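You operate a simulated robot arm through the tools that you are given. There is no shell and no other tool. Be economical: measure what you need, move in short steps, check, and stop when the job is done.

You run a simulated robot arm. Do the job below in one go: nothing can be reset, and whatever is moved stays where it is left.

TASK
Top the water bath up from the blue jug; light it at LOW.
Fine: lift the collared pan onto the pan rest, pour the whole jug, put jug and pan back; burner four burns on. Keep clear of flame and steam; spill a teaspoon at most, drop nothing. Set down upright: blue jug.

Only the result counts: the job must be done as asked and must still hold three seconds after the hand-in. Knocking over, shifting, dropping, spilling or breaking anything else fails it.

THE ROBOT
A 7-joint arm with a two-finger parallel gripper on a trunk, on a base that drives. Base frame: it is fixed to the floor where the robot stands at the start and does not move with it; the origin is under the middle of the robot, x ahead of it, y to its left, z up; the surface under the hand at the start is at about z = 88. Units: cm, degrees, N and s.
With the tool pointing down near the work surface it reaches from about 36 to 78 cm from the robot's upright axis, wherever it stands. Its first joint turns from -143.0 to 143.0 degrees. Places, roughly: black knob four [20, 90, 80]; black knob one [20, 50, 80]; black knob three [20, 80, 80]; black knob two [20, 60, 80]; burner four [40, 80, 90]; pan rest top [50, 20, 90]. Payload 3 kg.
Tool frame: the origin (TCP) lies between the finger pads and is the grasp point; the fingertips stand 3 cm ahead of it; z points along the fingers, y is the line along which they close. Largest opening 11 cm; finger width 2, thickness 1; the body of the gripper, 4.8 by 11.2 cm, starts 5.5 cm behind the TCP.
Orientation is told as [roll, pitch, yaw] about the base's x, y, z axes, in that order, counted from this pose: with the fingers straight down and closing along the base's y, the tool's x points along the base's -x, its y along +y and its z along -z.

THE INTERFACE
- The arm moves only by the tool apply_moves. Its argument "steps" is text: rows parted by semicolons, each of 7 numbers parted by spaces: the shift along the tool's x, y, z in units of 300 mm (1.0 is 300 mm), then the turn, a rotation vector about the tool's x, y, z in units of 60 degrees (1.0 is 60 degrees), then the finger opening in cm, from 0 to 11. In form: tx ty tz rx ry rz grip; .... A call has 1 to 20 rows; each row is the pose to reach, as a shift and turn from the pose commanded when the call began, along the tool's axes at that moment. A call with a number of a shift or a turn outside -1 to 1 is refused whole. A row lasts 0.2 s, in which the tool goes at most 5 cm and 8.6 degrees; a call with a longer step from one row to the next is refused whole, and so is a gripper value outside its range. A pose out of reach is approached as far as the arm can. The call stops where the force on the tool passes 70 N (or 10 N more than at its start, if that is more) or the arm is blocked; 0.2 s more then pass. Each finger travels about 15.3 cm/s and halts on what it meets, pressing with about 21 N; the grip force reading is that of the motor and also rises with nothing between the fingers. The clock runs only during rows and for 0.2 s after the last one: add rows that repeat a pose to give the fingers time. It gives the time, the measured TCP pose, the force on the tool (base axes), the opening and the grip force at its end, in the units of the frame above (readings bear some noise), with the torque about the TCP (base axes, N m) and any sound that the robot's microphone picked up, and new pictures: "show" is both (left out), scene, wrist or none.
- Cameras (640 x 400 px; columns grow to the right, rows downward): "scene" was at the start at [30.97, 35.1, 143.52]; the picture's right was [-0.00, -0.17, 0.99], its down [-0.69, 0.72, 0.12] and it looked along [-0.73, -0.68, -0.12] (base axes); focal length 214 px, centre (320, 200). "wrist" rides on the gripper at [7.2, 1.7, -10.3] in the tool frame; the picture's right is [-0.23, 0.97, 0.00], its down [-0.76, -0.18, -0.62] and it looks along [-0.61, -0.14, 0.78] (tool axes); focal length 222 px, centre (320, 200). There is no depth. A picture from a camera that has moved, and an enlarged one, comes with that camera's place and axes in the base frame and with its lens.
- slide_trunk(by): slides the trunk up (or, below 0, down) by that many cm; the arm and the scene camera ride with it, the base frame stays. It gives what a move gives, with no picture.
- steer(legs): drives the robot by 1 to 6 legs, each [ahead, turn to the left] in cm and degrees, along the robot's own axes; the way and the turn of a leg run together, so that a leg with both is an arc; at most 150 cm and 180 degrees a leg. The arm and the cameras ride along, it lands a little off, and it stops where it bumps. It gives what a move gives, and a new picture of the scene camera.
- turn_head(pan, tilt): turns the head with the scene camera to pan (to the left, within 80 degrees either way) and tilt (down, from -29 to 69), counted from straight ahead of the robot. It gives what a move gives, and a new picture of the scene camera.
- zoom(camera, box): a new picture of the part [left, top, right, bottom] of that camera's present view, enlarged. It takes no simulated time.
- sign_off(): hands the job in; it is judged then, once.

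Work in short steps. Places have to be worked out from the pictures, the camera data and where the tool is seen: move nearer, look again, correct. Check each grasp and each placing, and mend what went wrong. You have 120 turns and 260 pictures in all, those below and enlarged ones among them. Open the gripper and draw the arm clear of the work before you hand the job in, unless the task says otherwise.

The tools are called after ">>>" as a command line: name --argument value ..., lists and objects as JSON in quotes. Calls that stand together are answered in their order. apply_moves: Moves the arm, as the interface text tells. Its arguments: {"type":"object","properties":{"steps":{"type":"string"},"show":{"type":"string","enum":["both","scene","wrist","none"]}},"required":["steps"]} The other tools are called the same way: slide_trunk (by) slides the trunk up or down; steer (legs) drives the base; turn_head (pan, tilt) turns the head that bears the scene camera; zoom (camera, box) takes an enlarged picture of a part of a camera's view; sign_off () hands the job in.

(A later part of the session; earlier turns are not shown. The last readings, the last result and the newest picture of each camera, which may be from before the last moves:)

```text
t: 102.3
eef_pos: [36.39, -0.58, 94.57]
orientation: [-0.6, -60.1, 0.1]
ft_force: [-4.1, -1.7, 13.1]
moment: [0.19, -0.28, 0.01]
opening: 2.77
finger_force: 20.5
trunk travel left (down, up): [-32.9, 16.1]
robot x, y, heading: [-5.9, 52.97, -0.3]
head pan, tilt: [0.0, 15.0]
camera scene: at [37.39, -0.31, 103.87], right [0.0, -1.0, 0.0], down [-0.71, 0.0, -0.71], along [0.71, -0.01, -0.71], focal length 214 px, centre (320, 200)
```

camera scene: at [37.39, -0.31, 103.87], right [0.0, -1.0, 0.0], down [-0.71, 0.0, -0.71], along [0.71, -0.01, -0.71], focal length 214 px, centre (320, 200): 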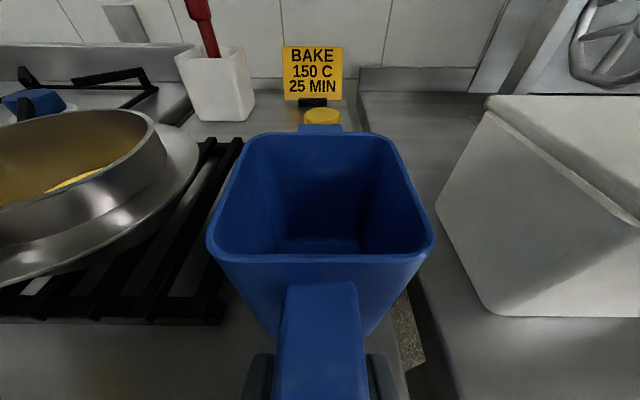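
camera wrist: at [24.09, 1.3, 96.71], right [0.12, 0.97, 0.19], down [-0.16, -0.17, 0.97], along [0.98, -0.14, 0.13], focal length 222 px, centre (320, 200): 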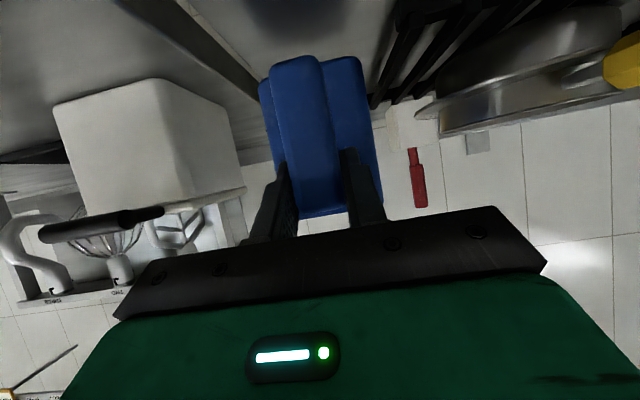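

Seated (13 N push). I ease 2 mm up and open.

>>> apply_moves --steps "-0.006 0 -0.003 0 0 0 0; -0.006 0 -0.003 0 0 0 2.4; -0.006 0 -0.003 0 0 0 3.4; -0.006 0 -0.003 0 0 0 5; -0.006 0 -0.003 0 0 0 8; -0.006 0 -0.003 0 0 0 9; -0.006 0 -0.003 0 0 0 9" --show "both"

```text
t: 103.9
eef_pos: [36.51, -0.47, 94.78]
orientation: [-0.4, -59.9, 0.2]
ft_force: [0.6, -0.4, 0.6]
moment: [0.0, 0.01, 0.0]
opening: 8.98
finger_force: 0.1
trunk travel left (down, up): [-32.9, 16.1]
robot x, y, heading: [-6.07, 53.09, -0.3]
head pan, tilt: [0.0, 15.0]
camera scene: at [37.51, -0.29, 104.01], right [0.0, -1.0, 0.0], down [-0.71, 0.0, -0.71], along [0.71, 0.0, -0.71], focal length 214 px, centre (320, 200)
camera wrist: at [24.12, 1.29, 93.61], right [0.12, 0.97, 0.19], down [-0.16, -0.17, 0.97], along [0.98, -0.14, 0.13], focal length 222 px, centre (320, 200)
```

scene: 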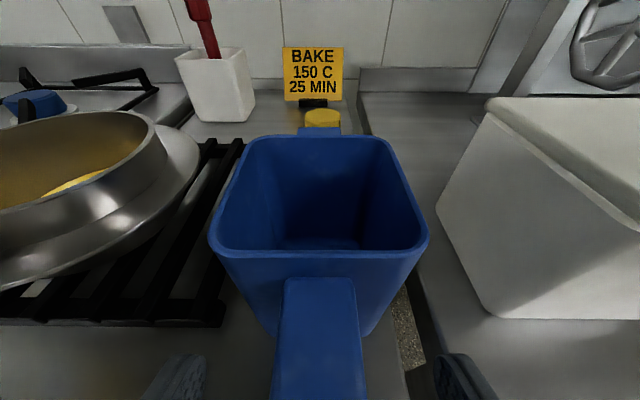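
wrist: 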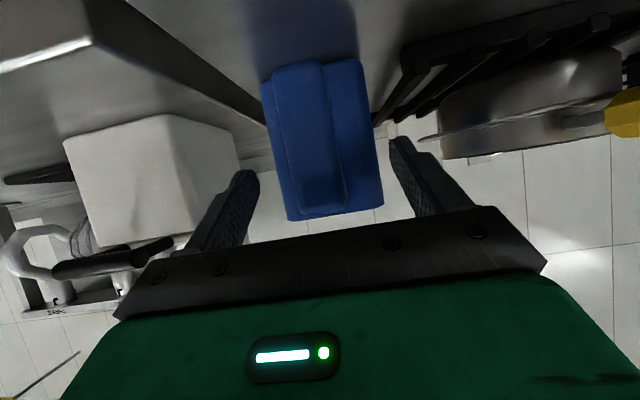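

The jug stands upright. I back out along the tool axis.

>>> apply_moves --steps "0 0 -0.08 0 0 0 9; 0 0 -0.2 0 0 0 11; 0 0 -0.34 0 0 0 11; 0 0 -0.45 0 0 0 11; -0.15 0 -0.53 0 0 0 11; -0.3 0 -0.62 0 0 0 11; -0.4 0 -0.68 0 0 0 11; -0.4 0 -0.68 0 0 0 11" --show "scene"

```text
refused: row 5 steps farther than a row can; nothing moved
```

>>> apply_moves --steps "0 0 -0.08 0 0 0 9; 0 0 -0.2 0 0 0 11; 0 0 -0.34 0 0 0 11; 0 0 -0.45 0 0 0 11; -0.1 0 -0.5 0 0 0 11; -0.2 0 -0.56 0 0 0 11; -0.3 0 -0.62 0 0 0 11; -0.4 0 -0.68 0 0 0 11; -0.4 0 -0.68 0 0 0 11" --show "scene"

```text
t: 105.9
eef_pos: [24.89, -0.32, 115.36]
orientation: [-0.4, -59.9, 0.2]
ft_force: [0.2, 0.5, -0.2]
moment: [-0.04, 0.0, 0.02]
opening: 11.02
finger_force: 0.1
trunk travel left (down, up): [-32.9, 16.1]
robot x, y, heading: [-5.86, 53.27, -0.1]
head pan, tilt: [0.0, 15.0]
camera scene: at [25.77, -0.17, 124.57], right [0.0, -1.0, 0.0], down [-0.71, 0.0, -0.71], along [0.71, 0.0, -0.71], focal length 214 px, centre (320, 200)
```

scene: 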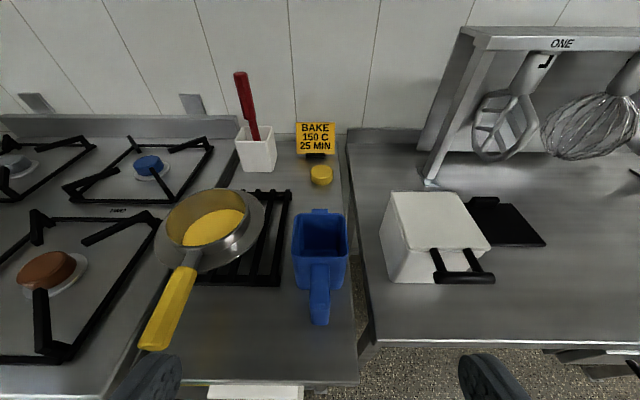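

Jug in place. Next I go over the pan handle with the hand turned down.

>>> apply_moves --steps "-0.028 0.074 0.044 0 0.11 0 11; -0.056 0.148 0.088 0 0.22 0 11; -0.084 0.222 0.132 0 0.33 0 11; -0.112 0.296 0.176 0 0.44 0 11; -0.14 0.37 0.22 0 0.55 0 11; -0.169 0.445 0.265 0 0.66 0 11; -0.197 0.519 0.309 0 0.77 0 11; -0.225 0.593 0.353 0 0.88 0 11; -0.253 0.667 0.397 0 1 0 11; -0.253 0.667 0.397 0 1 0 11"

```text
t: 108.1
eef_pos: [39.42, 19.73, 115.88]
orientation: [-0.1, 0.2, -0.2]
ft_force: [0.5, -0.4, 0.1]
moment: [0.02, -0.01, -0.01]
opening: 11.0
finger_force: 0.1
trunk travel left (down, up): [-32.9, 16.1]
robot x, y, heading: [-5.81, 53.51, -0.4]
head pan, tilt: [0.0, 15.0]
camera scene: at [47.7, 19.81, 119.51], right [0.0, -1.0, 0.0], down [-0.97, 0.0, 0.26], along [-0.26, 0.0, -0.97], focal length 214 px, centre (320, 200)
camera wrist: at [32.21, 21.47, 126.18], right [0.23, 0.97, 0.0], down [0.76, -0.18, 0.62], along [0.6, -0.15, -0.78], focal length 222 px, centre (320, 200)
```

scene: 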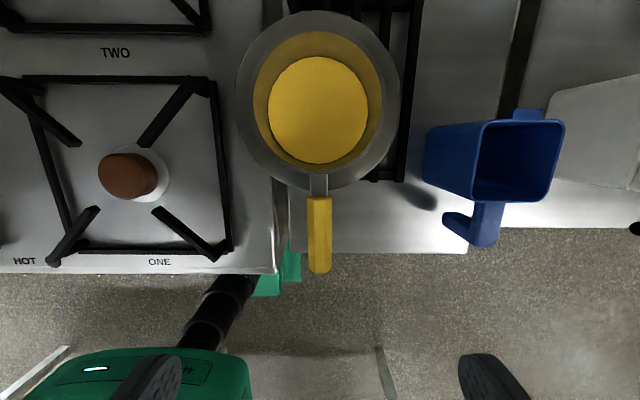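
wrist: 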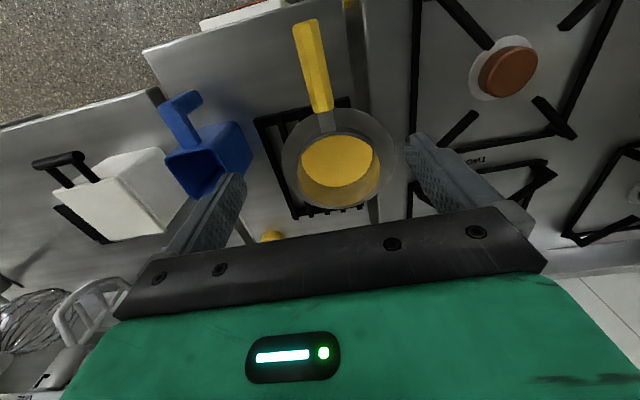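

Handle root x≈41.4, centre y≈19.8, pan centre ≈(51.3, 20). I swing the head aside first, then descend.

>>> turn_head --pan -80 --tilt 10

>>> apply_moves --steps "0.012 0.002 0.1 0 0 0 11; 0.012 0.002 0.22 0 0 0 11; 0.012 0.002 0.36 0 0 0 11; 0.012 0.002 0.5 0 0 0 11; 0.012 0.002 0.61 0 0 0 11; 0.012 0.002 0.68 0 0 0 11; 0.012 0.002 0.713 0 0 0 11; 0.012 0.002 0.713 0 0 0 11" --show "wrist"

```text
t: 109.6
eef_pos: [39.18, 19.68, 115.91]
orientation: [-0.1, 0.1, -0.1]
ft_force: [0.8, 0.0, 0.9]
moment: [0.0, -0.03, -0.01]
opening: 11.0
finger_force: 0.1
trunk travel left (down, up): [-32.9, 16.1]
robot x, y, heading: [-6.09, 52.92, -0.4]
head pan, tilt: [-80.0, 10.0]
camera scene: at [48.45, 10.68, 127.3], right [0.0, -0.17, 0.99], down [-0.98, 0.17, 0.03], along [-0.18, -0.97, -0.17], focal length 214 px, centre (320, 200)
```

scene: 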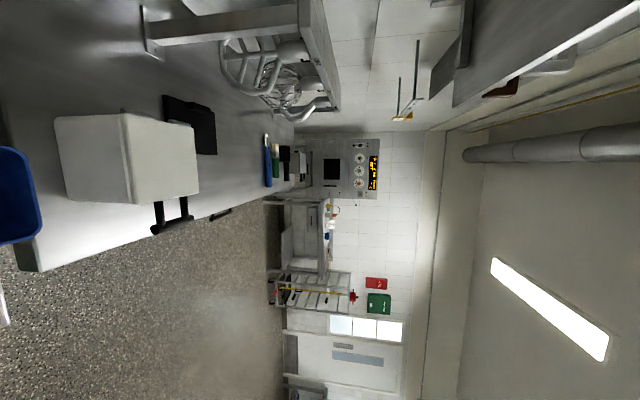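

```text
t: 111.4
eef_pos: [38.79, 19.56, 94.6]
orientation: [-0.2, 0.1, -0.2]
ft_force: [0.5, -0.1, 0.7]
moment: [-0.03, 0.01, -0.01]
opening: 11.02
finger_force: 0.0
trunk travel left (down, up): [-32.9, 16.1]
robot x, y, heading: [-5.94, 53.33, -0.1]
head pan, tilt: [-80.0, 10.0]
camera wrist: at [31.63, 21.3, 104.87], right [0.23, 0.97, 0.0], down [0.76, -0.18, 0.62], along [0.61, -0.15, -0.78], focal length 222 px, centre (320, 200)
```

wrist: 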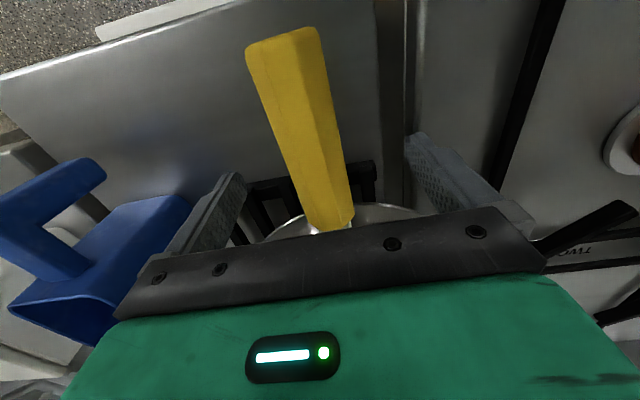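

The handle looks about 1.5 cm lower relative to the hand than at the first grasp. I lower 1.3 cm more, then close.

>>> apply_moves --steps "0 0 0.02 0 0 0 11; 0 0 0.043 0 0 0 11; 0 0 0.043 0 0 0 8; 0 0 0.043 0 0 0 5; 0 0 0.043 0 0 0 3; 0 0 0.043 0 0 0 0; 0 0 0.043 0 0 0 0; 0 0 0.043 0 0 0 0" --show "wrist"

```text
t: 113.2
eef_pos: [38.76, 19.63, 93.35]
orientation: [-0.2, 0.1, -0.2]
ft_force: [-1.0, 3.4, -0.2]
moment: [0.02, 0.05, 0.46]
opening: 3.04
finger_force: 20.7
trunk travel left (down, up): [-32.9, 16.1]
robot x, y, heading: [-6.04, 53.03, -0.4]
head pan, tilt: [-80.0, 10.0]
camera wrist: at [31.63, 21.37, 103.58], right [0.23, 0.97, 0.0], down [0.76, -0.18, 0.62], along [0.61, -0.15, -0.78], focal length 222 px, centre (320, 200)
```

wrist: 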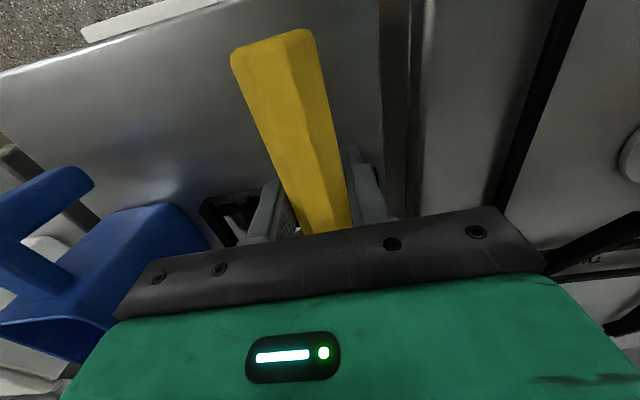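

Gripped at 3.04. I lift 3 cm and check.

>>> apply_moves --steps "0 0 -0.02 0 0 0 0; 0 0 -0.045 0 0 0 0; 0 0 -0.075 0 0 0 0; 0 0 -0.1 0 0 0 0; 0 0 -0.1 0 0 0 0" --show "wrist"

```text
t: 114.4
eef_pos: [38.74, 19.54, 96.25]
orientation: [-0.3, 0.1, -0.2]
ft_force: [0.1, 0.1, -7.2]
moment: [0.03, 0.66, 0.03]
opening: 3.03
finger_force: 21.1
trunk travel left (down, up): [-32.9, 16.1]
robot x, y, heading: [-5.67, 53.0, -0.3]
head pan, tilt: [-80.0, 10.0]
camera wrist: at [31.57, 21.28, 106.49], right [0.23, 0.97, 0.0], down [0.76, -0.18, 0.62], along [0.61, -0.15, -0.78], focal length 222 px, centre (320, 200)
```

wrist: 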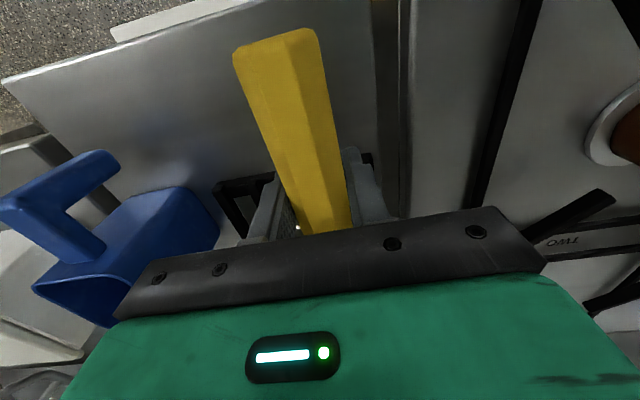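

Held level with full weight. I raise it 26 cm.

>>> apply_moves --steps "0 0 -0.03 0 0 0 0; 0 0 -0.09 0 0 0 0; 0 0 -0.17 0 0 0 0; 0 0 -0.25 0 0 0 0; 0 0 -0.33 0 0 0 0; 0 0 -0.41 0 0 0 0; 0 0 -0.49 0 0 0 0; 0 0 -0.57 0 0 0 0; 0 0 -0.65 0 0 0 0; 0 0 -0.73 0 0 0 0; 0 0 -0.8 0 0 0 0; 0 0 -0.85 0 0 0 0; 0 0 -0.87 0 0 0 0; 0 0 -0.87 0 0 0 0" --show "wrist"

>>> apply_moves --steps "0 0.02 0 0 0 0 0; 0 0.06 0 0 0 0 0; 0 0.12 0 0 0 0 0; 0 0.2 0 0 0 0 0; 0 0.28 0 0 0 0 0; 0 0.36 0 0 0 0 0; 0 0.44 0 0 0 0 0; 0 0.52 0 0 0 0 0; 0 0.6 0 0 0 0 0; 0 0.68 0 0 0 0 0; 0 0.76 0 0 0 0 0; 0 0.84 0 0 0 0 0; 0 0.9 0 0 0 0 0; 0 0.95 0 0 0 0 0; 0 0.98 0 0 0 0 0; 0 1 0 0 0 0 0" --show "none"

```text
t: 117.4
eef_pos: [38.81, 19.7, 122.12]
orientation: [-0.1, 0.2, 0.0]
ft_force: [0.8, 0.9, -6.0]
moment: [-0.01, 0.68, -0.02]
opening: 3.01
finger_force: 20.8
trunk travel left (down, up): [-32.9, 16.1]
robot x, y, heading: [-5.8, 53.3, -0.2]
head pan, tilt: [-80.0, 10.0]
camera wrist: at [31.69, 21.48, 132.48], right [0.23, 0.97, 0.0], down [0.76, -0.18, 0.62], along [0.6, -0.15, -0.78], focal length 222 px, centre (320, 200)
```

wrist: 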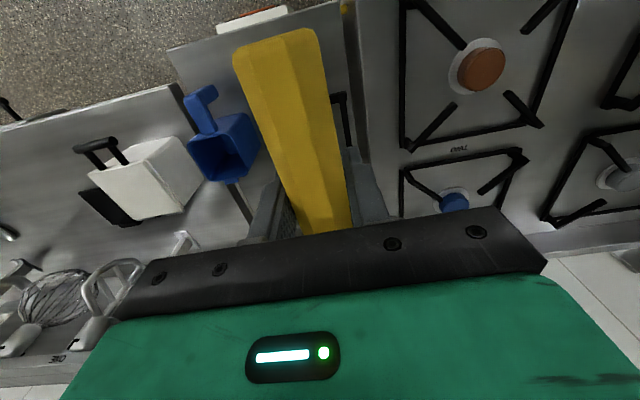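

```text
t: 120.8
eef_pos: [38.88, 49.68, 122.08]
orientation: [-0.2, 0.1, -0.3]
ft_force: [0.3, 0.1, -5.7]
moment: [0.0, 0.64, 0.0]
opening: 3.03
finger_force: 21.1
trunk travel left (down, up): [-32.9, 16.1]
robot x, y, heading: [-6.08, 53.2, 0.1]
head pan, tilt: [-80.0, 10.0]
```

Carrying on toward the pot.

>>> apply_moves --steps "0.005 0.02 0 0 0 0 0; 0.015 0.06 0 0 0 0 0; 0.03 0.12 0 0 0 0 0; 0.05 0.2 0 0 0 0 0; 0.07 0.28 0 0 0 0 0; 0.09 0.36 0 0 0 0 0; 0.11 0.44 0 0 0 0 0; 0.135 0.52 0 0 0 0 0; 0.155 0.6 0 0 0 0 0; 0.175 0.68 0 0 0 0 0; 0.2 0.76 0 0 0 0 0; 0.22 0.84 0 0 0 0 0; 0.24 0.9 0 0 0 0 0; 0.25 0.95 0 0 0 0 0; 0.257 0.98 0 0 0 0 0; 0.257 1 0 0 0 0 0; 0.257 1 0 0 0 0 0" --show "wrist"

```text
t: 124.4
eef_pos: [31.27, 79.69, 122.24]
orientation: [-0.1, 0.1, -0.2]
ft_force: [0.6, -0.6, -5.6]
moment: [0.02, 0.66, 0.03]
opening: 3.03
finger_force: 20.8
trunk travel left (down, up): [-32.9, 16.1]
robot x, y, heading: [-6.19, 53.09, -0.2]
head pan, tilt: [-80.0, 10.0]
camera wrist: at [24.09, 81.52, 132.42], right [0.23, 0.97, 0.0], down [0.76, -0.18, 0.62], along [0.61, -0.15, -0.78], focal length 222 px, centre (320, 200)
```

wrist: 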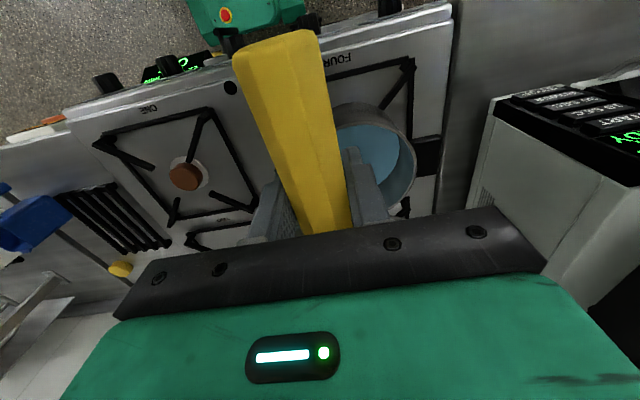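

I finish the y alignment and compare with the picture taken right after the first lift (pot rim right edge then at px 390, lug at 402,160).

>>> apply_moves --steps "0 0.03 0 0 0 0 0; 0.003 0.07 0 0 0 0 0; 0.005 0.1 0 0 0 0 0; 0.005 0.11 0 0 0 0 0; 0.005 0.11 -0.015 0 0 0 0; 0.005 0.11 -0.015 0 0 0 0" --show "wrist"

```text
t: 125.8
eef_pos: [31.1, 82.84, 122.54]
orientation: [-0.1, 0.0, -0.2]
ft_force: [0.1, -0.5, -5.9]
moment: [-0.02, 0.67, 0.0]
opening: 3.03
finger_force: 21.4
trunk travel left (down, up): [-32.9, 16.1]
robot x, y, heading: [-6.03, 52.98, -0.4]
head pan, tilt: [-80.0, 10.0]
camera wrist: at [23.97, 84.73, 132.85], right [0.23, 0.97, 0.0], down [0.76, -0.18, 0.62], along [0.6, -0.15, -0.78], focal length 222 px, centre (320, 200)
```

wrist: 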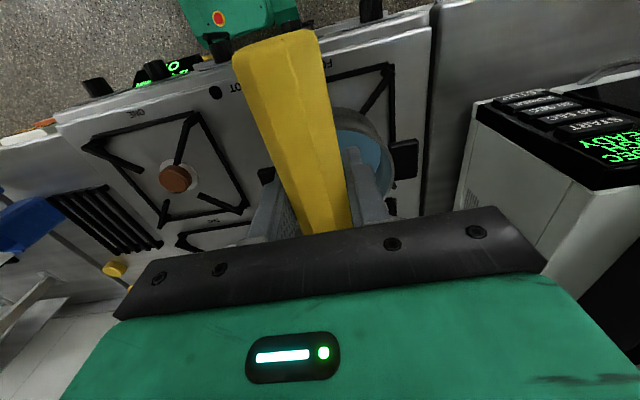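

Alignment matches the original within a few mm. I lower to z≈106.

>>> apply_moves --steps "0 0.004 0.02 0 0 0 0; 0 0.004 0.06 0 0 0 0; 0 0.004 0.12 0 0 0 0; 0 0.004 0.19 0 0 0 0; 0 0.004 0.26 0 0 0 0; 0 0.004 0.33 0 0 0 0; 0 0.004 0.4 0 0 0 0; 0 0.004 0.46 0 0 0 0; 0 0.004 0.51 0 0 0 0; 0 0.004 0.54 0 0 0 0; 0 0.004 0.55 0 0 0 0; 0 0.004 0.55 0 0 0 0" --show "wrist"

```text
t: 128.4
eef_pos: [31.1, 83.01, 105.89]
orientation: [-0.1, 0.1, -0.3]
ft_force: [0.3, 1.1, -5.0]
moment: [0.01, 0.63, 0.02]
opening: 3.0
finger_force: 21.3
trunk travel left (down, up): [-32.9, 16.1]
robot x, y, heading: [-5.86, 53.19, -0.5]
head pan, tilt: [-80.0, 10.0]
camera wrist: at [23.93, 84.81, 116.24], right [0.23, 0.97, 0.0], down [0.76, -0.18, 0.62], along [0.6, -0.15, -0.78], focal length 222 px, centre (320, 200)
```

wrist: 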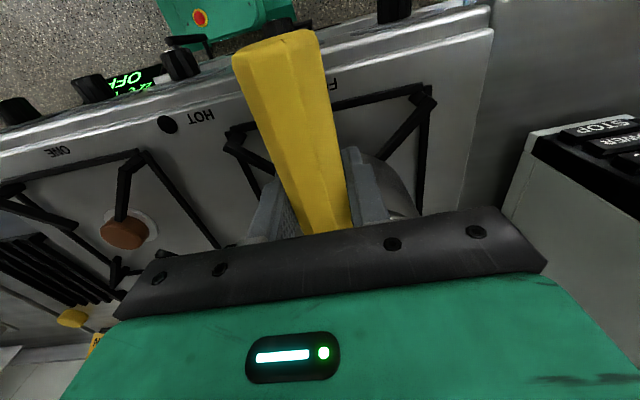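

Same picture as at the first lift. Now small steps down.

>>> apply_moves --steps "0 0 0.015 0 0 0 0; 0 0 0.03 0 0 0 0; 0 0 0.045 0 0 0 0; 0 0 0.045 0 0 0 0" --show "none"

>>> apply_moves --steps "0 0 0.01 0 0 0 0; 0 0 0.02 0 0 0 0; 0 0 0.02 0 0 0 0" --show "none"

```text
t: 129.4
eef_pos: [30.95, 83.19, 104.71]
orientation: [-0.2, 0.0, -0.1]
ft_force: [-0.5, 0.0, 0.7]
moment: [0.06, -0.71, -0.05]
opening: 3.03
finger_force: 21.4
trunk travel left (down, up): [-32.9, 16.1]
robot x, y, heading: [-6.14, 53.54, -0.2]
head pan, tilt: [-80.0, 10.0]
```

```text
t: 130.2
eef_pos: [30.92, 83.09, 104.03]
orientation: [-0.1, 0.1, -0.2]
ft_force: [0.4, 0.1, -0.2]
moment: [0.09, -0.65, 0.05]
opening: 3.01
finger_force: 21.3
trunk travel left (down, up): [-32.9, 16.1]
robot x, y, heading: [-6.02, 52.96, -0.1]
head pan, tilt: [-80.0, 10.0]
```

The far edge of the slightly drooping pan touches first (moment −0.7); lowering further levels it. I continue in small steps.

>>> apply_moves --steps "0 0 0.01 0 0 0 0; 0 0 0.015 0 0 0 0; 0 0 0.015 0 0 0 0" --show "none"

>>> apply_moves --steps "0 0 0.007 0 0 0 0; 0 0 0.012 0 0 0 0; 0 0 0.012 0 0 0 0" --show "wrist"

```text
t: 131.0
eef_pos: [30.93, 83.19, 103.75]
orientation: [-0.3, 0.0, -0.1]
ft_force: [-3.2, 6.4, 21.7]
moment: [0.06, -0.45, 0.17]
opening: 3.03
finger_force: 21.4
trunk travel left (down, up): [-32.9, 16.1]
robot x, y, heading: [-6.4, 53.53, -0.2]
head pan, tilt: [-80.0, 10.0]
```

```text
t: 131.8
eef_pos: [30.88, 83.1, 103.28]
orientation: [-0.2, 0.0, -0.1]
ft_force: [-8.6, 7.1, 21.1]
moment: [-0.09, -0.38, 0.23]
opening: 3.01
finger_force: 20.9
trunk travel left (down, up): [-32.9, 16.1]
robot x, y, heading: [-5.86, 53.23, -0.3]
head pan, tilt: [-80.0, 10.0]
camera wrist: at [23.8, 84.88, 113.65], right [0.23, 0.97, 0.0], down [0.76, -0.18, 0.62], along [0.61, -0.15, -0.78], focal length 222 px, centre (320, 200)
```

wrist: 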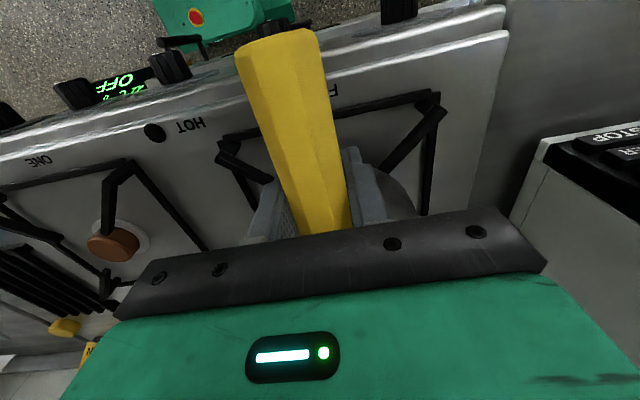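

Firmly seated at the original height (103.3). I ease up 4 mm to relax and open the fingers.

>>> apply_moves --steps "0 0 -0.012 0 0 0 0; 0 0 -0.015 0 0 0 0; 0 0 -0.015 0 0 0 2.6; 0 0 -0.015 0 0 0 3.4; 0 0 -0.015 0 0 0 5; 0 0 -0.015 0 0 0 8; 0 0 -0.015 0 0 0 11; 0 0 -0.015 0 0 0 11" --show "wrist"

```text
t: 133.6
eef_pos: [31.2, 83.09, 103.74]
orientation: [-0.2, 0.2, -0.2]
ft_force: [-0.8, 0.3, -0.6]
moment: [0.02, -0.01, -0.03]
opening: 11.01
finger_force: 0.1
trunk travel left (down, up): [-32.9, 16.1]
robot x, y, heading: [-6.05, 53.2, -0.1]
head pan, tilt: [-80.0, 10.0]
camera wrist: at [23.96, 84.85, 114.01], right [0.23, 0.97, 0.0], down [0.76, -0.18, 0.62], along [0.61, -0.15, -0.78], focal length 222 px, centre (320, 200)
```

wrist: 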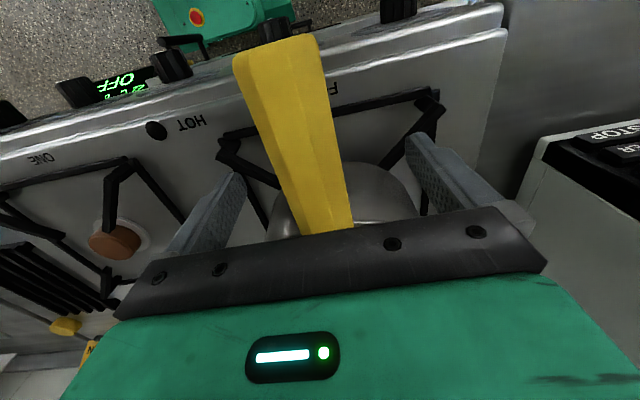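

Released. I raise the hand and inspect the seating from above.

>>> apply_moves --steps "0 0 -0.08 0 0 0 11; 0 0 -0.2 0 0 0 11; 0 0 -0.34 0 0 0 11; 0 0 -0.48 0 0 0 11; 0.05 0 -0.6 0 0 0 11; 0.1 0 -0.7 0 0 0 11; 0.1 0 -0.7 0 0 0 11" --show "wrist"

>>> turn_head --pan 0 --tilt 5

```text
t: 135.2
eef_pos: [27.92, 82.98, 124.61]
orientation: [-0.2, 0.1, -0.2]
ft_force: [0.2, -0.5, 0.1]
moment: [-0.03, -0.01, 0.01]
opening: 10.98
finger_force: 0.0
trunk travel left (down, up): [-32.9, 16.1]
robot x, y, heading: [-5.84, 53.54, -0.3]
head pan, tilt: [-80.0, 10.0]
camera wrist: at [20.72, 84.85, 134.85], right [0.23, 0.97, 0.0], down [0.76, -0.18, 0.62], along [0.61, -0.15, -0.78], focal length 222 px, centre (320, 200)
```

wrist: 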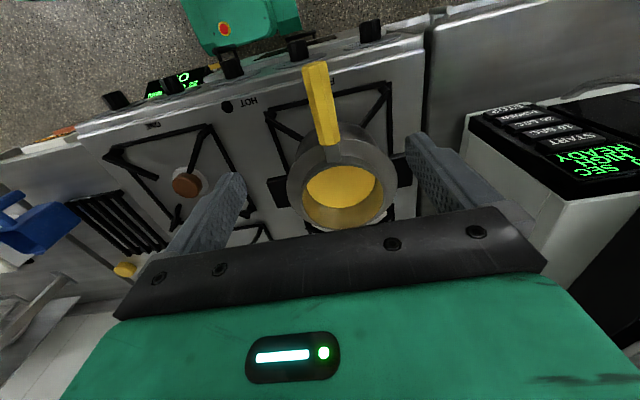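

```text
t: 136.8
eef_pos: [27.88, 83.09, 124.54]
orientation: [-0.2, 0.1, -0.1]
ft_force: [-0.7, -0.5, -0.5]
moment: [0.0, -0.01, -0.01]
opening: 11.0
finger_force: 0.0
trunk travel left (down, up): [-32.9, 16.1]
robot x, y, heading: [-6.05, 53.09, -0.2]
head pan, tilt: [0.0, 5.0]
camera scene: at [37.86, 83.19, 128.36], right [0.0, -1.0, 0.0], down [-1.0, 0.0, 0.09], along [-0.09, 0.0, -1.0], focal length 214 px, centre (320, 200)
```

scene: 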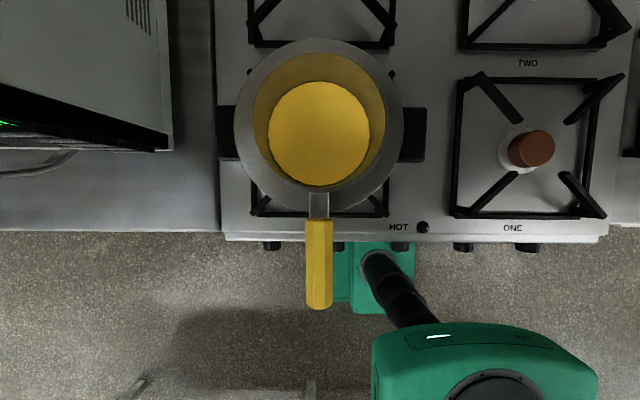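

The pan is seated as before. Now the knob: I back the robot off diagonally so the arm can face the hob front horizontally.

>>> steer --legs '[[-12, 0], [0, -30], [-40, 0], [0, 30], [10, 0]]'

```text
t: 143.9
eef_pos: [-9.43, 103.55, 124.53]
orientation: [-0.2, 0.1, 0.5]
ft_force: [1.2, 0.1, -0.5]
moment: [0.02, 0.05, 0.01]
opening: 10.98
finger_force: 0.1
trunk travel left (down, up): [-32.9, 16.1]
robot x, y, heading: [-42.95, 72.33, 0.5]
head pan, tilt: [0.0, 5.0]
camera scene: at [0.55, 103.79, 128.32], right [0.01, -1.0, 0.0], down [-1.0, -0.01, 0.09], along [-0.09, -0.01, -1.0], focal length 214 px, centre (320, 200)
```

scene: 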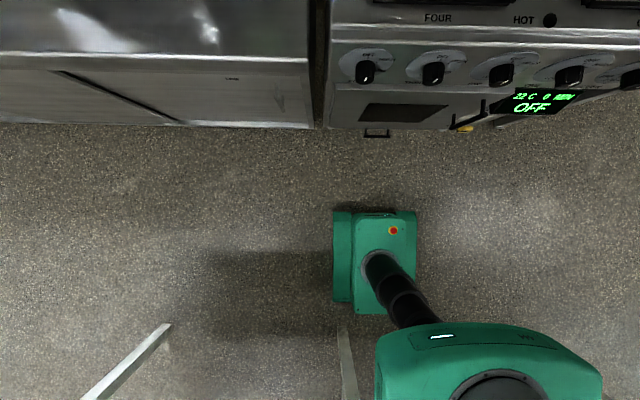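

The front panel is visible and slopes. I zoom on the knobs.

>>> zoom --camera "scene" --box '[325, 0, 485, 110]'

>>> zoom --camera "scene" --box '[480, 20, 640, 130]'

```text
3.64 times, centred on (405, 55) of scene
camera zoom: at [0.55, 103.79, 128.32], right [0.01, -1.0, 0.0], down [-1.0, -0.01, 0.09], along [-0.09, -0.01, -1.0], focal length 780 px, centre (11, 727)
```

zoom: 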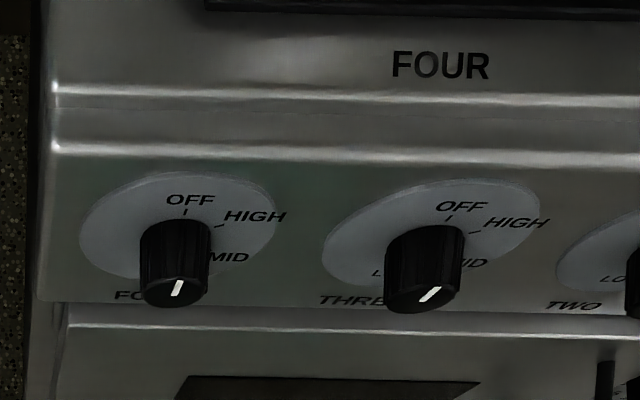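

```text
3.64 times, centred on (560, 75) of scene
camera zoom: at [0.55, 103.79, 128.32], right [0.01, -1.0, 0.0], down [-1.0, -0.01, 0.09], along [-0.09, -0.01, -1.0], focal length 780 px, centre (-553, 654)
```

zoom: 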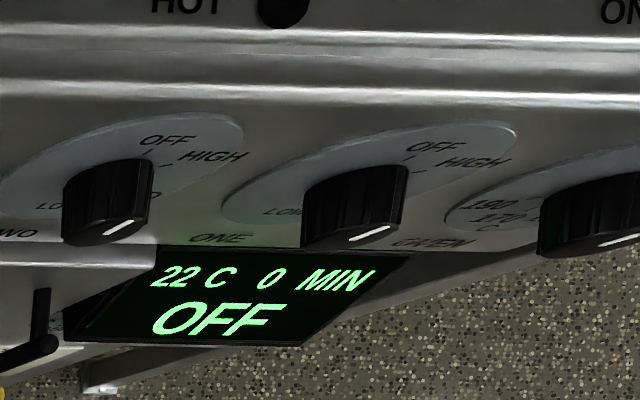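

Dial order clockwise: OFF (top), HIGH, MID, LOW. I lower the trunk and bring the hand in front of knob four for a frontal view.

>>> slide_trunk --by -18

>>> apply_moves --steps "0 -0.04 0 0 -0.125 0 11; 0 -0.08 0 0 -0.25 0 11; 0 -0.12 0 0 -0.375 0 11; 0 -0.16 0 0 -0.5 0 11; 0 -0.2 0 0 -0.625 0 11; 0 -0.24 0 0 -0.75 0 11; 0 -0.28 0 0 -0.875 0 11; 0 -0.317 0 0 -1 0 11; 0 -0.317 0 0 -1 0 11" --show "scene"

```text
t: 145.9
eef_pos: [-9.6, 103.55, 106.6]
orientation: [-0.1, 0.2, 0.3]
ft_force: [-1.0, -0.3, 0.5]
moment: [-0.01, 0.05, -0.02]
opening: 10.99
finger_force: 0.0
trunk travel left (down, up): [-14.9, 34.1]
robot x, y, heading: [-43.22, 72.73, 1.0]
head pan, tilt: [0.0, 5.0]
```

```text
t: 147.9
eef_pos: [-9.49, 94.11, 106.69]
orientation: [-0.4, -60.0, 0.8]
ft_force: [-0.6, -0.7, 0.8]
moment: [0.0, 0.01, 0.01]
opening: 11.01
finger_force: 0.0
trunk travel left (down, up): [-14.9, 34.1]
robot x, y, heading: [-42.81, 72.71, 0.6]
head pan, tilt: [0.0, 5.0]
camera scene: at [-7.82, 94.22, 117.43], right [0.01, -1.0, 0.0], down [-0.57, -0.01, -0.82], along [0.82, 0.01, -0.57], focal length 214 px, centre (320, 200)
```

scene: 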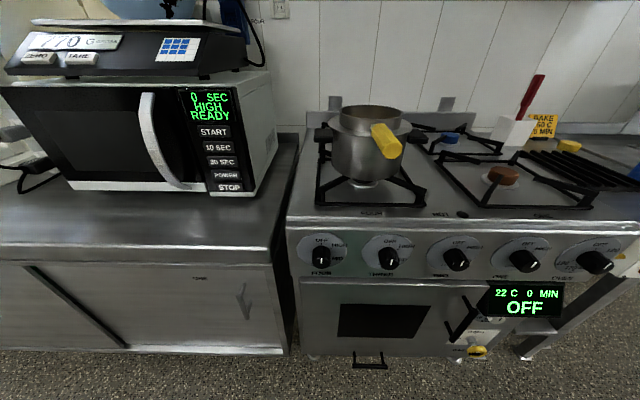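

Great frontal view. I zoom in on knob four and on the pan's seating.

>>> zoom --camera "scene" --box '[290, 215, 390, 285]'

>>> zoom --camera "scene" --box '[290, 80, 470, 220]'

```text
5.71 times, centred on (340, 250) of scene
camera zoom: at [-7.82, 94.22, 117.43], right [0.01, -1.0, 0.0], down [-0.57, -0.01, -0.82], along [0.82, 0.01, -0.57], focal length 1226 px, centre (206, -86)
```

zoom: 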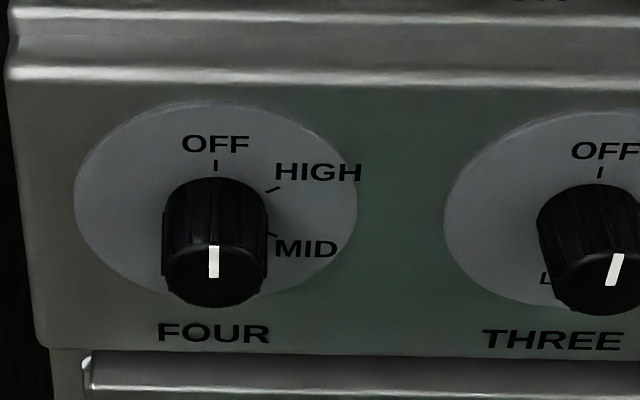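

```text
2.86 times, centred on (380, 150) of scene
camera zoom: at [-7.82, 94.22, 117.43], right [0.01, -1.0, 0.0], down [-0.57, -0.01, -0.82], along [0.82, 0.01, -0.57], focal length 613 px, centre (149, 343)
```

zoom: 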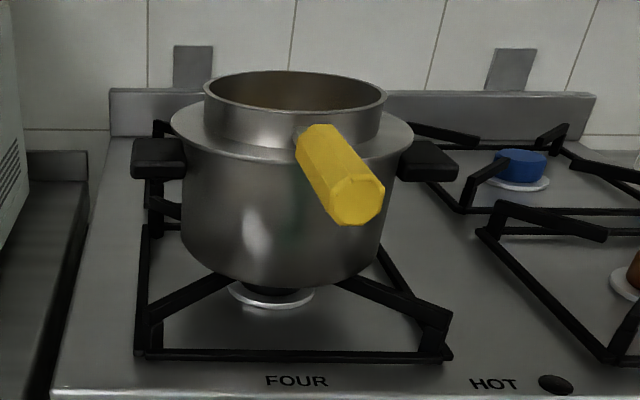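

The pan is properly nested. I bring the hand level in front of the knob for a straight look at the dial.

>>> apply_moves --steps "0.05 0.002 0.1 0 -0.06 0 11; 0.1 0.004 0.2 0 -0.12 0 11; 0.15 0.006 0.3 0 -0.18 0 11; 0.2 0.008 0.4 0 -0.24 0 11; 0.25 0.01 0.5 0 -0.3 0 11; 0.3 0.01 0.6 0 -0.36 0 11; 0.36 0.01 0.7 0 -0.42 0 11; 0.414 0.01 0.797 0 -0.467 0 11; 0.414 0.01 0.797 0 -0.467 0 11" --show "both"

```text
t: 149.9
eef_pos: [9.5, 100.64, 83.22]
orientation: [-2.8, -88.0, 3.4]
ft_force: [1.0, 0.3, -0.8]
moment: [-0.01, 0.02, -0.03]
opening: 11.01
finger_force: 0.0
out of reach, approached as far as the arm can: row 1, 2, 3, 4, 5, 6, 7, 8, 9
trunk travel left (down, up): [-14.9, 34.1]
robot x, y, heading: [-42.58, 72.31, 1.0]
head pan, tilt: [0.0, 5.0]
camera scene: at [5.76, 100.75, 93.47], right [0.01, -1.0, 0.0], down [-0.12, 0.0, -0.99], along [0.99, 0.01, -0.12], focal length 214 px, centre (320, 200)
camera wrist: at [-1.06, 102.26, 76.21], right [0.0, 0.97, 0.23], down [-0.59, -0.18, 0.78], along [0.8, -0.14, 0.58], focal length 222 px, centre (320, 200)
```

scene: 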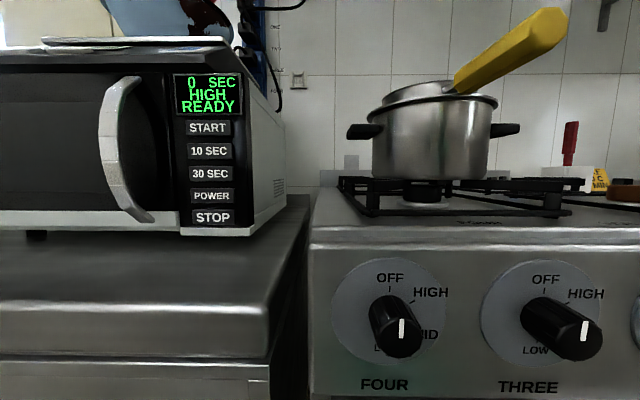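
wrist: 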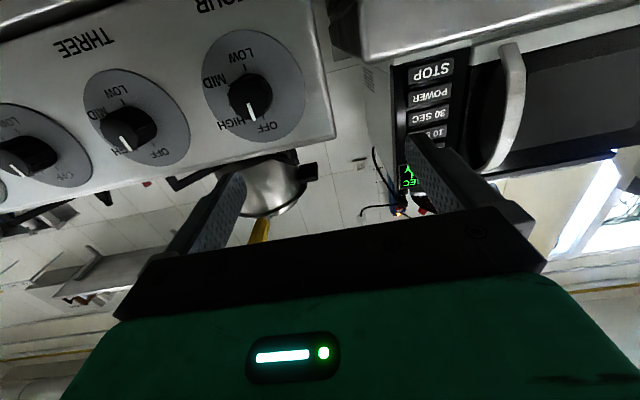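

The arm was clamped (too close in), but the dial is visible. I zoom.

>>> zoom --camera "scene" --box '[310, 250, 470, 400]'

>>> zoom --camera "wrist" --box '[180, 20, 340, 150]'

```text
2.67 times, centred on (390, 325) of scene
camera zoom: at [5.76, 100.75, 93.47], right [0.01, -1.0, 0.0], down [-0.12, 0.0, -0.99], along [0.99, 0.01, -0.12], focal length 572 px, centre (133, -133)
```

zoom: 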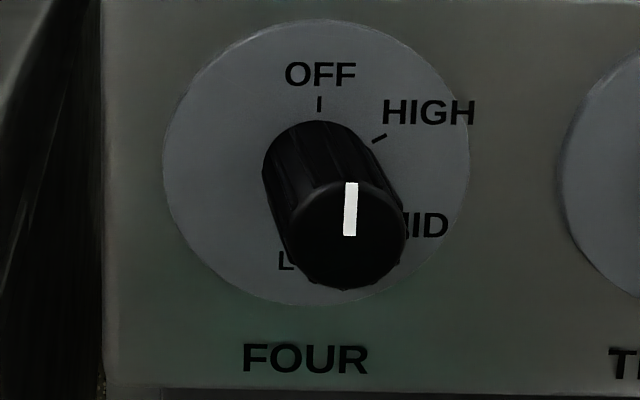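

```text
3.08 times, centred on (260, 85) of wrist
camera zoom: at [-1.06, 102.26, 76.21], right [0.0, 0.97, 0.23], down [-0.59, -0.18, 0.78], along [0.8, -0.14, 0.58], focal length 684 px, centre (505, 554)
```

zoom: 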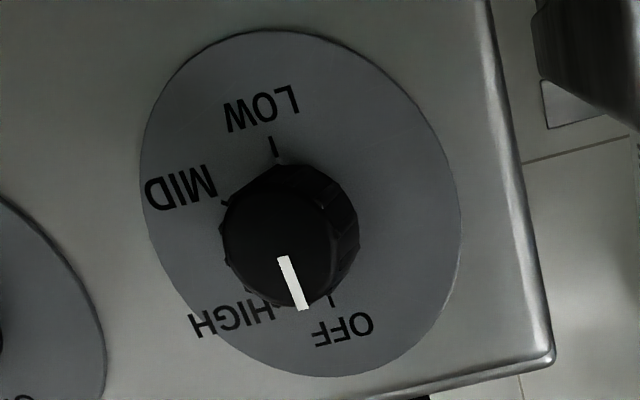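

LOW is straight down (180° clockwise from OFF). Knob face ≈(22.7, 94.0, 79.5), diameter ≈4 cm, panel x≈26.3, axis along x. I go to a pre-grasp at x≈15.

>>> apply_moves --steps "0.03 -0.055 0.05 0 0 0 9; 0.06 -0.11 0.1 0 0 0 7; 0.09 -0.165 0.15 0 0 0 7; 0.116 -0.22 0.19 0 0 0 7; 0.116 -0.22 0.19 0 0 0 7" --show "both"

```text
t: 151.1
eef_pos: [15.2, 94.37, 79.58]
orientation: [-6.7, -87.9, 7.1]
ft_force: [0.0, 0.0, -0.9]
moment: [0.01, 0.01, -0.02]
opening: 7.01
finger_force: 0.0
trunk travel left (down, up): [-14.9, 34.1]
robot x, y, heading: [-43.18, 72.41, 0.6]
head pan, tilt: [0.0, 5.0]
camera scene: at [11.63, 94.51, 89.95], right [0.01, -1.0, 0.0], down [-0.12, -0.01, -0.99], along [0.99, 0.01, -0.12], focal length 214 px, centre (320, 200)
camera wrist: at [4.78, 95.96, 72.69], right [0.0, 0.97, 0.22], down [-0.59, -0.18, 0.78], along [0.8, -0.13, 0.58], focal length 222 px, centre (320, 200)
```

scene: 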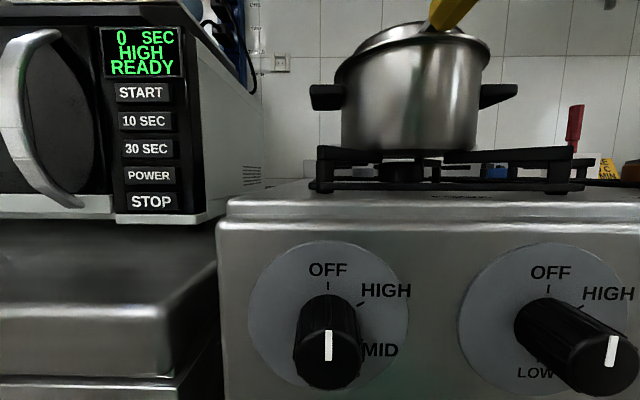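
wrist: 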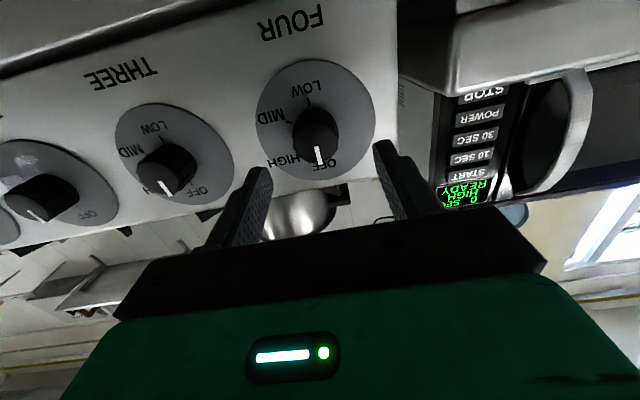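

Knob axis ≈(y 94.15, z 79.45). I advance 7.4 cm so the fingers straddle it.

>>> apply_moves --steps "-0.002 -0.007 0.06 0 0 0 7; -0.003 -0.007 0.12 0 0 0 7; -0.004 -0.007 0.18 0 0 0 7; -0.006 -0.007 0.225 0 0 0 7; -0.006 -0.007 0.247 0 0 0 7; -0.006 -0.007 0.247 0 0 0 7" --show "both"

```text
t: 152.5
eef_pos: [22.58, 94.13, 79.57]
orientation: [-6.3, -88.0, 6.9]
ft_force: [0.8, -0.9, -0.4]
moment: [0.0, -0.01, 0.0]
opening: 6.98
finger_force: 0.1
trunk travel left (down, up): [-14.9, 34.1]
robot x, y, heading: [-42.96, 72.56, 0.7]
head pan, tilt: [0.0, 5.0]
camera scene: at [18.93, 94.44, 89.94], right [0.01, -1.0, 0.0], down [-0.12, -0.01, -0.99], along [0.99, 0.01, -0.12], focal length 214 px, centre (320, 200)
camera wrist: at [12.09, 95.89, 72.68], right [0.0, 0.97, 0.22], down [-0.59, -0.18, 0.78], along [0.8, -0.13, 0.58], focal length 222 px, centre (320, 200)
```

scene: 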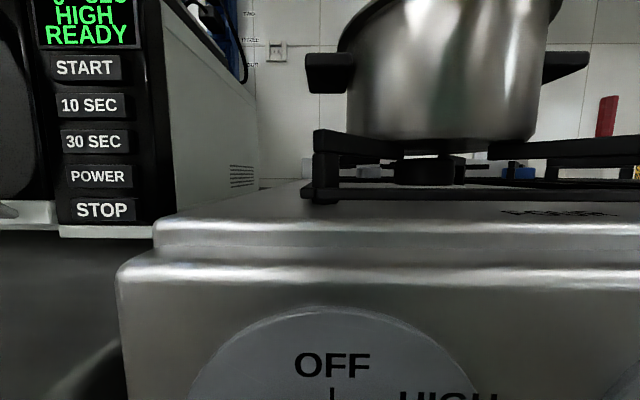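
wrist: 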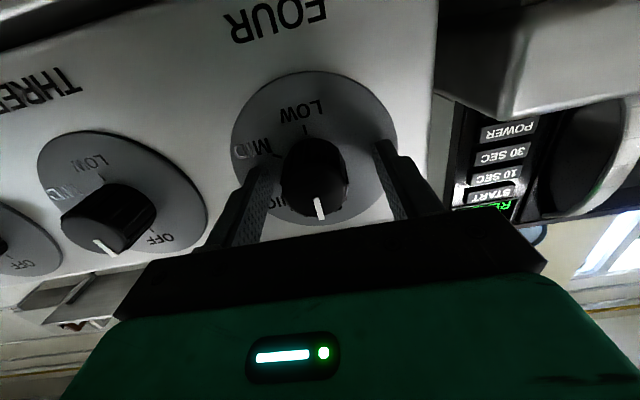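

The fingers straddle the knob. I tuck the head back so it doesn't sweep into anything while rolling, then close.

>>> turn_head --pan 0 --tilt 60

>>> apply_moves --steps "0 0 0 0 0 0 5; 0 0 0 0 0 0 4; 0 0 0 0 0 0 2; 0 0 0 0 0 0 0; 0 0 0 0 0 0 0; 0 0 0 0 0 0 0" --show "wrist"

```text
t: 153.7
eef_pos: [22.57, 94.28, 79.65]
orientation: [-6.6, -87.9, 7.1]
ft_force: [-0.4, 0.6, -0.1]
moment: [0.0, 0.0, 0.05]
opening: 7.02
finger_force: 0.1
trunk travel left (down, up): [-14.9, 34.1]
robot x, y, heading: [-42.9, 72.76, 0.7]
head pan, tilt: [0.0, 60.0]
camera scene: at [16.1, 94.38, 81.78], right [0.01, -1.0, 0.0], down [-0.88, -0.01, -0.47], along [0.47, 0.0, -0.88], focal length 214 px, centre (320, 200)
```

scene: 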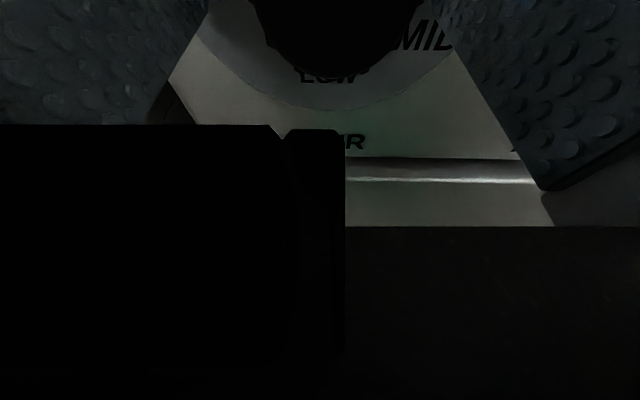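

```text
t: 155.1
eef_pos: [22.56, 94.04, 79.56]
orientation: [-4.5, -87.8, 4.5]
ft_force: [-3.4, -40.2, -3.1]
moment: [0.06, -0.08, -1.2]
opening: 4.14
finger_force: 45.2
trunk travel left (down, up): [-14.9, 34.1]
robot x, y, heading: [-42.41, 72.64, 0.5]
head pan, tilt: [0.0, 60.0]
camera wrist: at [12.1, 95.59, 72.67], right [0.01, 0.97, 0.22], down [-0.59, -0.18, 0.79], along [0.8, -0.14, 0.58], focal length 222 px, centre (320, 200)
```

wrist: 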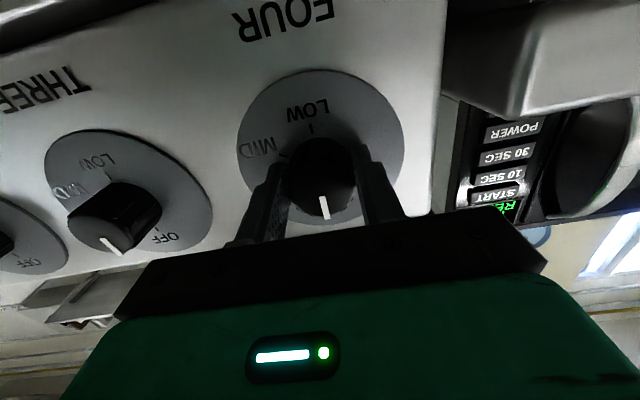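

Gripped at 4.14 cm, but a −40 N side force says the knob axis lies a bit to −y. I shift 2.5 mm that way to relieve it.

>>> apply_moves --steps "0 -0.004 0 0 0 0 0; 0 -0.008 0 0 0 0 0; 0 -0.008 0 0 0 0 0" --show "none"

```text
t: 155.9
eef_pos: [22.56, 93.81, 79.57]
orientation: [-5.7, -87.8, 6.1]
ft_force: [-10.8, -27.1, -7.3]
moment: [0.01, 0.32, -0.84]
opening: 4.12
finger_force: 44.3
trunk travel left (down, up): [-14.9, 34.1]
robot x, y, heading: [-42.99, 72.71, 0.6]
head pan, tilt: [0.0, 60.0]
```

>>> apply_moves --steps "0 -0.006 0 0 0 0 0; 0 -0.014 0 0 0 0 0; 0 -0.014 0 0 0 0 0" --show "none"

```text
t: 156.7
eef_pos: [22.58, 93.89, 79.69]
orientation: [-8.1, -87.9, 9.0]
ft_force: [-4.3, 11.7, -9.6]
moment: [-0.01, 0.46, 0.79]
opening: 4.1
finger_force: 44.8
trunk travel left (down, up): [-14.9, 34.1]
robot x, y, heading: [-43.13, 72.26, 0.5]
head pan, tilt: [0.0, 60.0]
```

Balanced now. I roll clockwise 30° and check the knob and torque.

>>> apply_moves --steps "0 0 0 0 0 0.1 0; 0 0 0 0 0 0.2 0; 0 0 0 0 0 0.3 0; 0 0 0 0 0 0.4 0; 0 0 0 0 0 0.5 0; 0 0 0 0 0 0.5 0" --show "wrist"

```text
t: 157.3
eef_pos: [22.56, 93.94, 80.21]
orientation: [68.9, -78.9, -71.7]
ft_force: [4.1, -12.0, -15.5]
moment: [0.11, -0.34, 1.62]
opening: 4.09
finger_force: 44.9
out of reach, approached as far as the arm can: row 2, 3
trunk travel left (down, up): [-14.9, 34.1]
robot x, y, heading: [-42.95, 72.52, 0.8]
head pan, tilt: [0.0, 60.0]
stopped in row 3: the force on the tool passed its limit at 104 N (the readings are from after the stop); the commanded pose is now the measured one
camera wrist: at [12.02, 97.42, 74.07], right [0.07, 0.92, 0.4], down [-0.58, -0.29, 0.76], along [0.81, -0.28, 0.52], focal length 222 px, centre (320, 200)
```

wrist: 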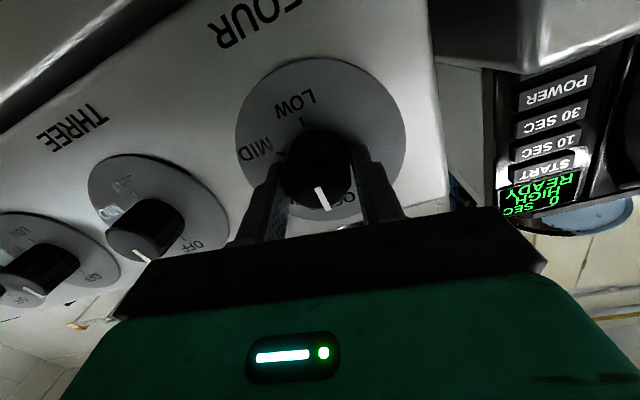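

The arm reached a joint limit and strained. I open and back straight out, then choose a better stance (farther back, trunk lower).

>>> apply_moves --steps "0 0 0 0 0 0 5; 0 0 0 0 0 0 8; 0 0 -0.04 0 0 0 9; 0 0 -0.12 0 0 0 9; 0 0 -0.22 0 0 0 9; 0 0 -0.3 0 0 0 9; 0 0 -0.3 0 0 0 9" --show "wrist"

```text
t: 158.9
eef_pos: [14.48, 95.4, 80.72]
orientation: [69.9, -79.0, -72.6]
ft_force: [-0.2, -0.1, -0.7]
moment: [-0.02, -0.01, 0.02]
opening: 9.01
finger_force: 0.1
out of reach, approached as far as the arm can: row 6, 7
trunk travel left (down, up): [-14.9, 34.1]
robot x, y, heading: [-42.83, 72.53, 0.6]
head pan, tilt: [0.0, 60.0]
camera wrist: at [3.95, 98.85, 74.63], right [0.06, 0.92, 0.4], down [-0.59, -0.29, 0.76], along [0.81, -0.28, 0.52], focal length 222 px, centre (320, 200)
```

wrist: 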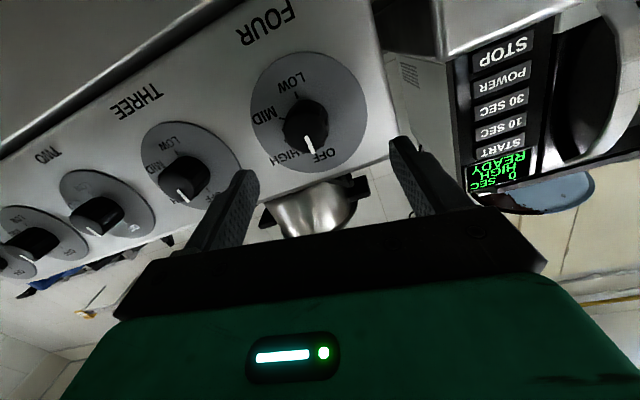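

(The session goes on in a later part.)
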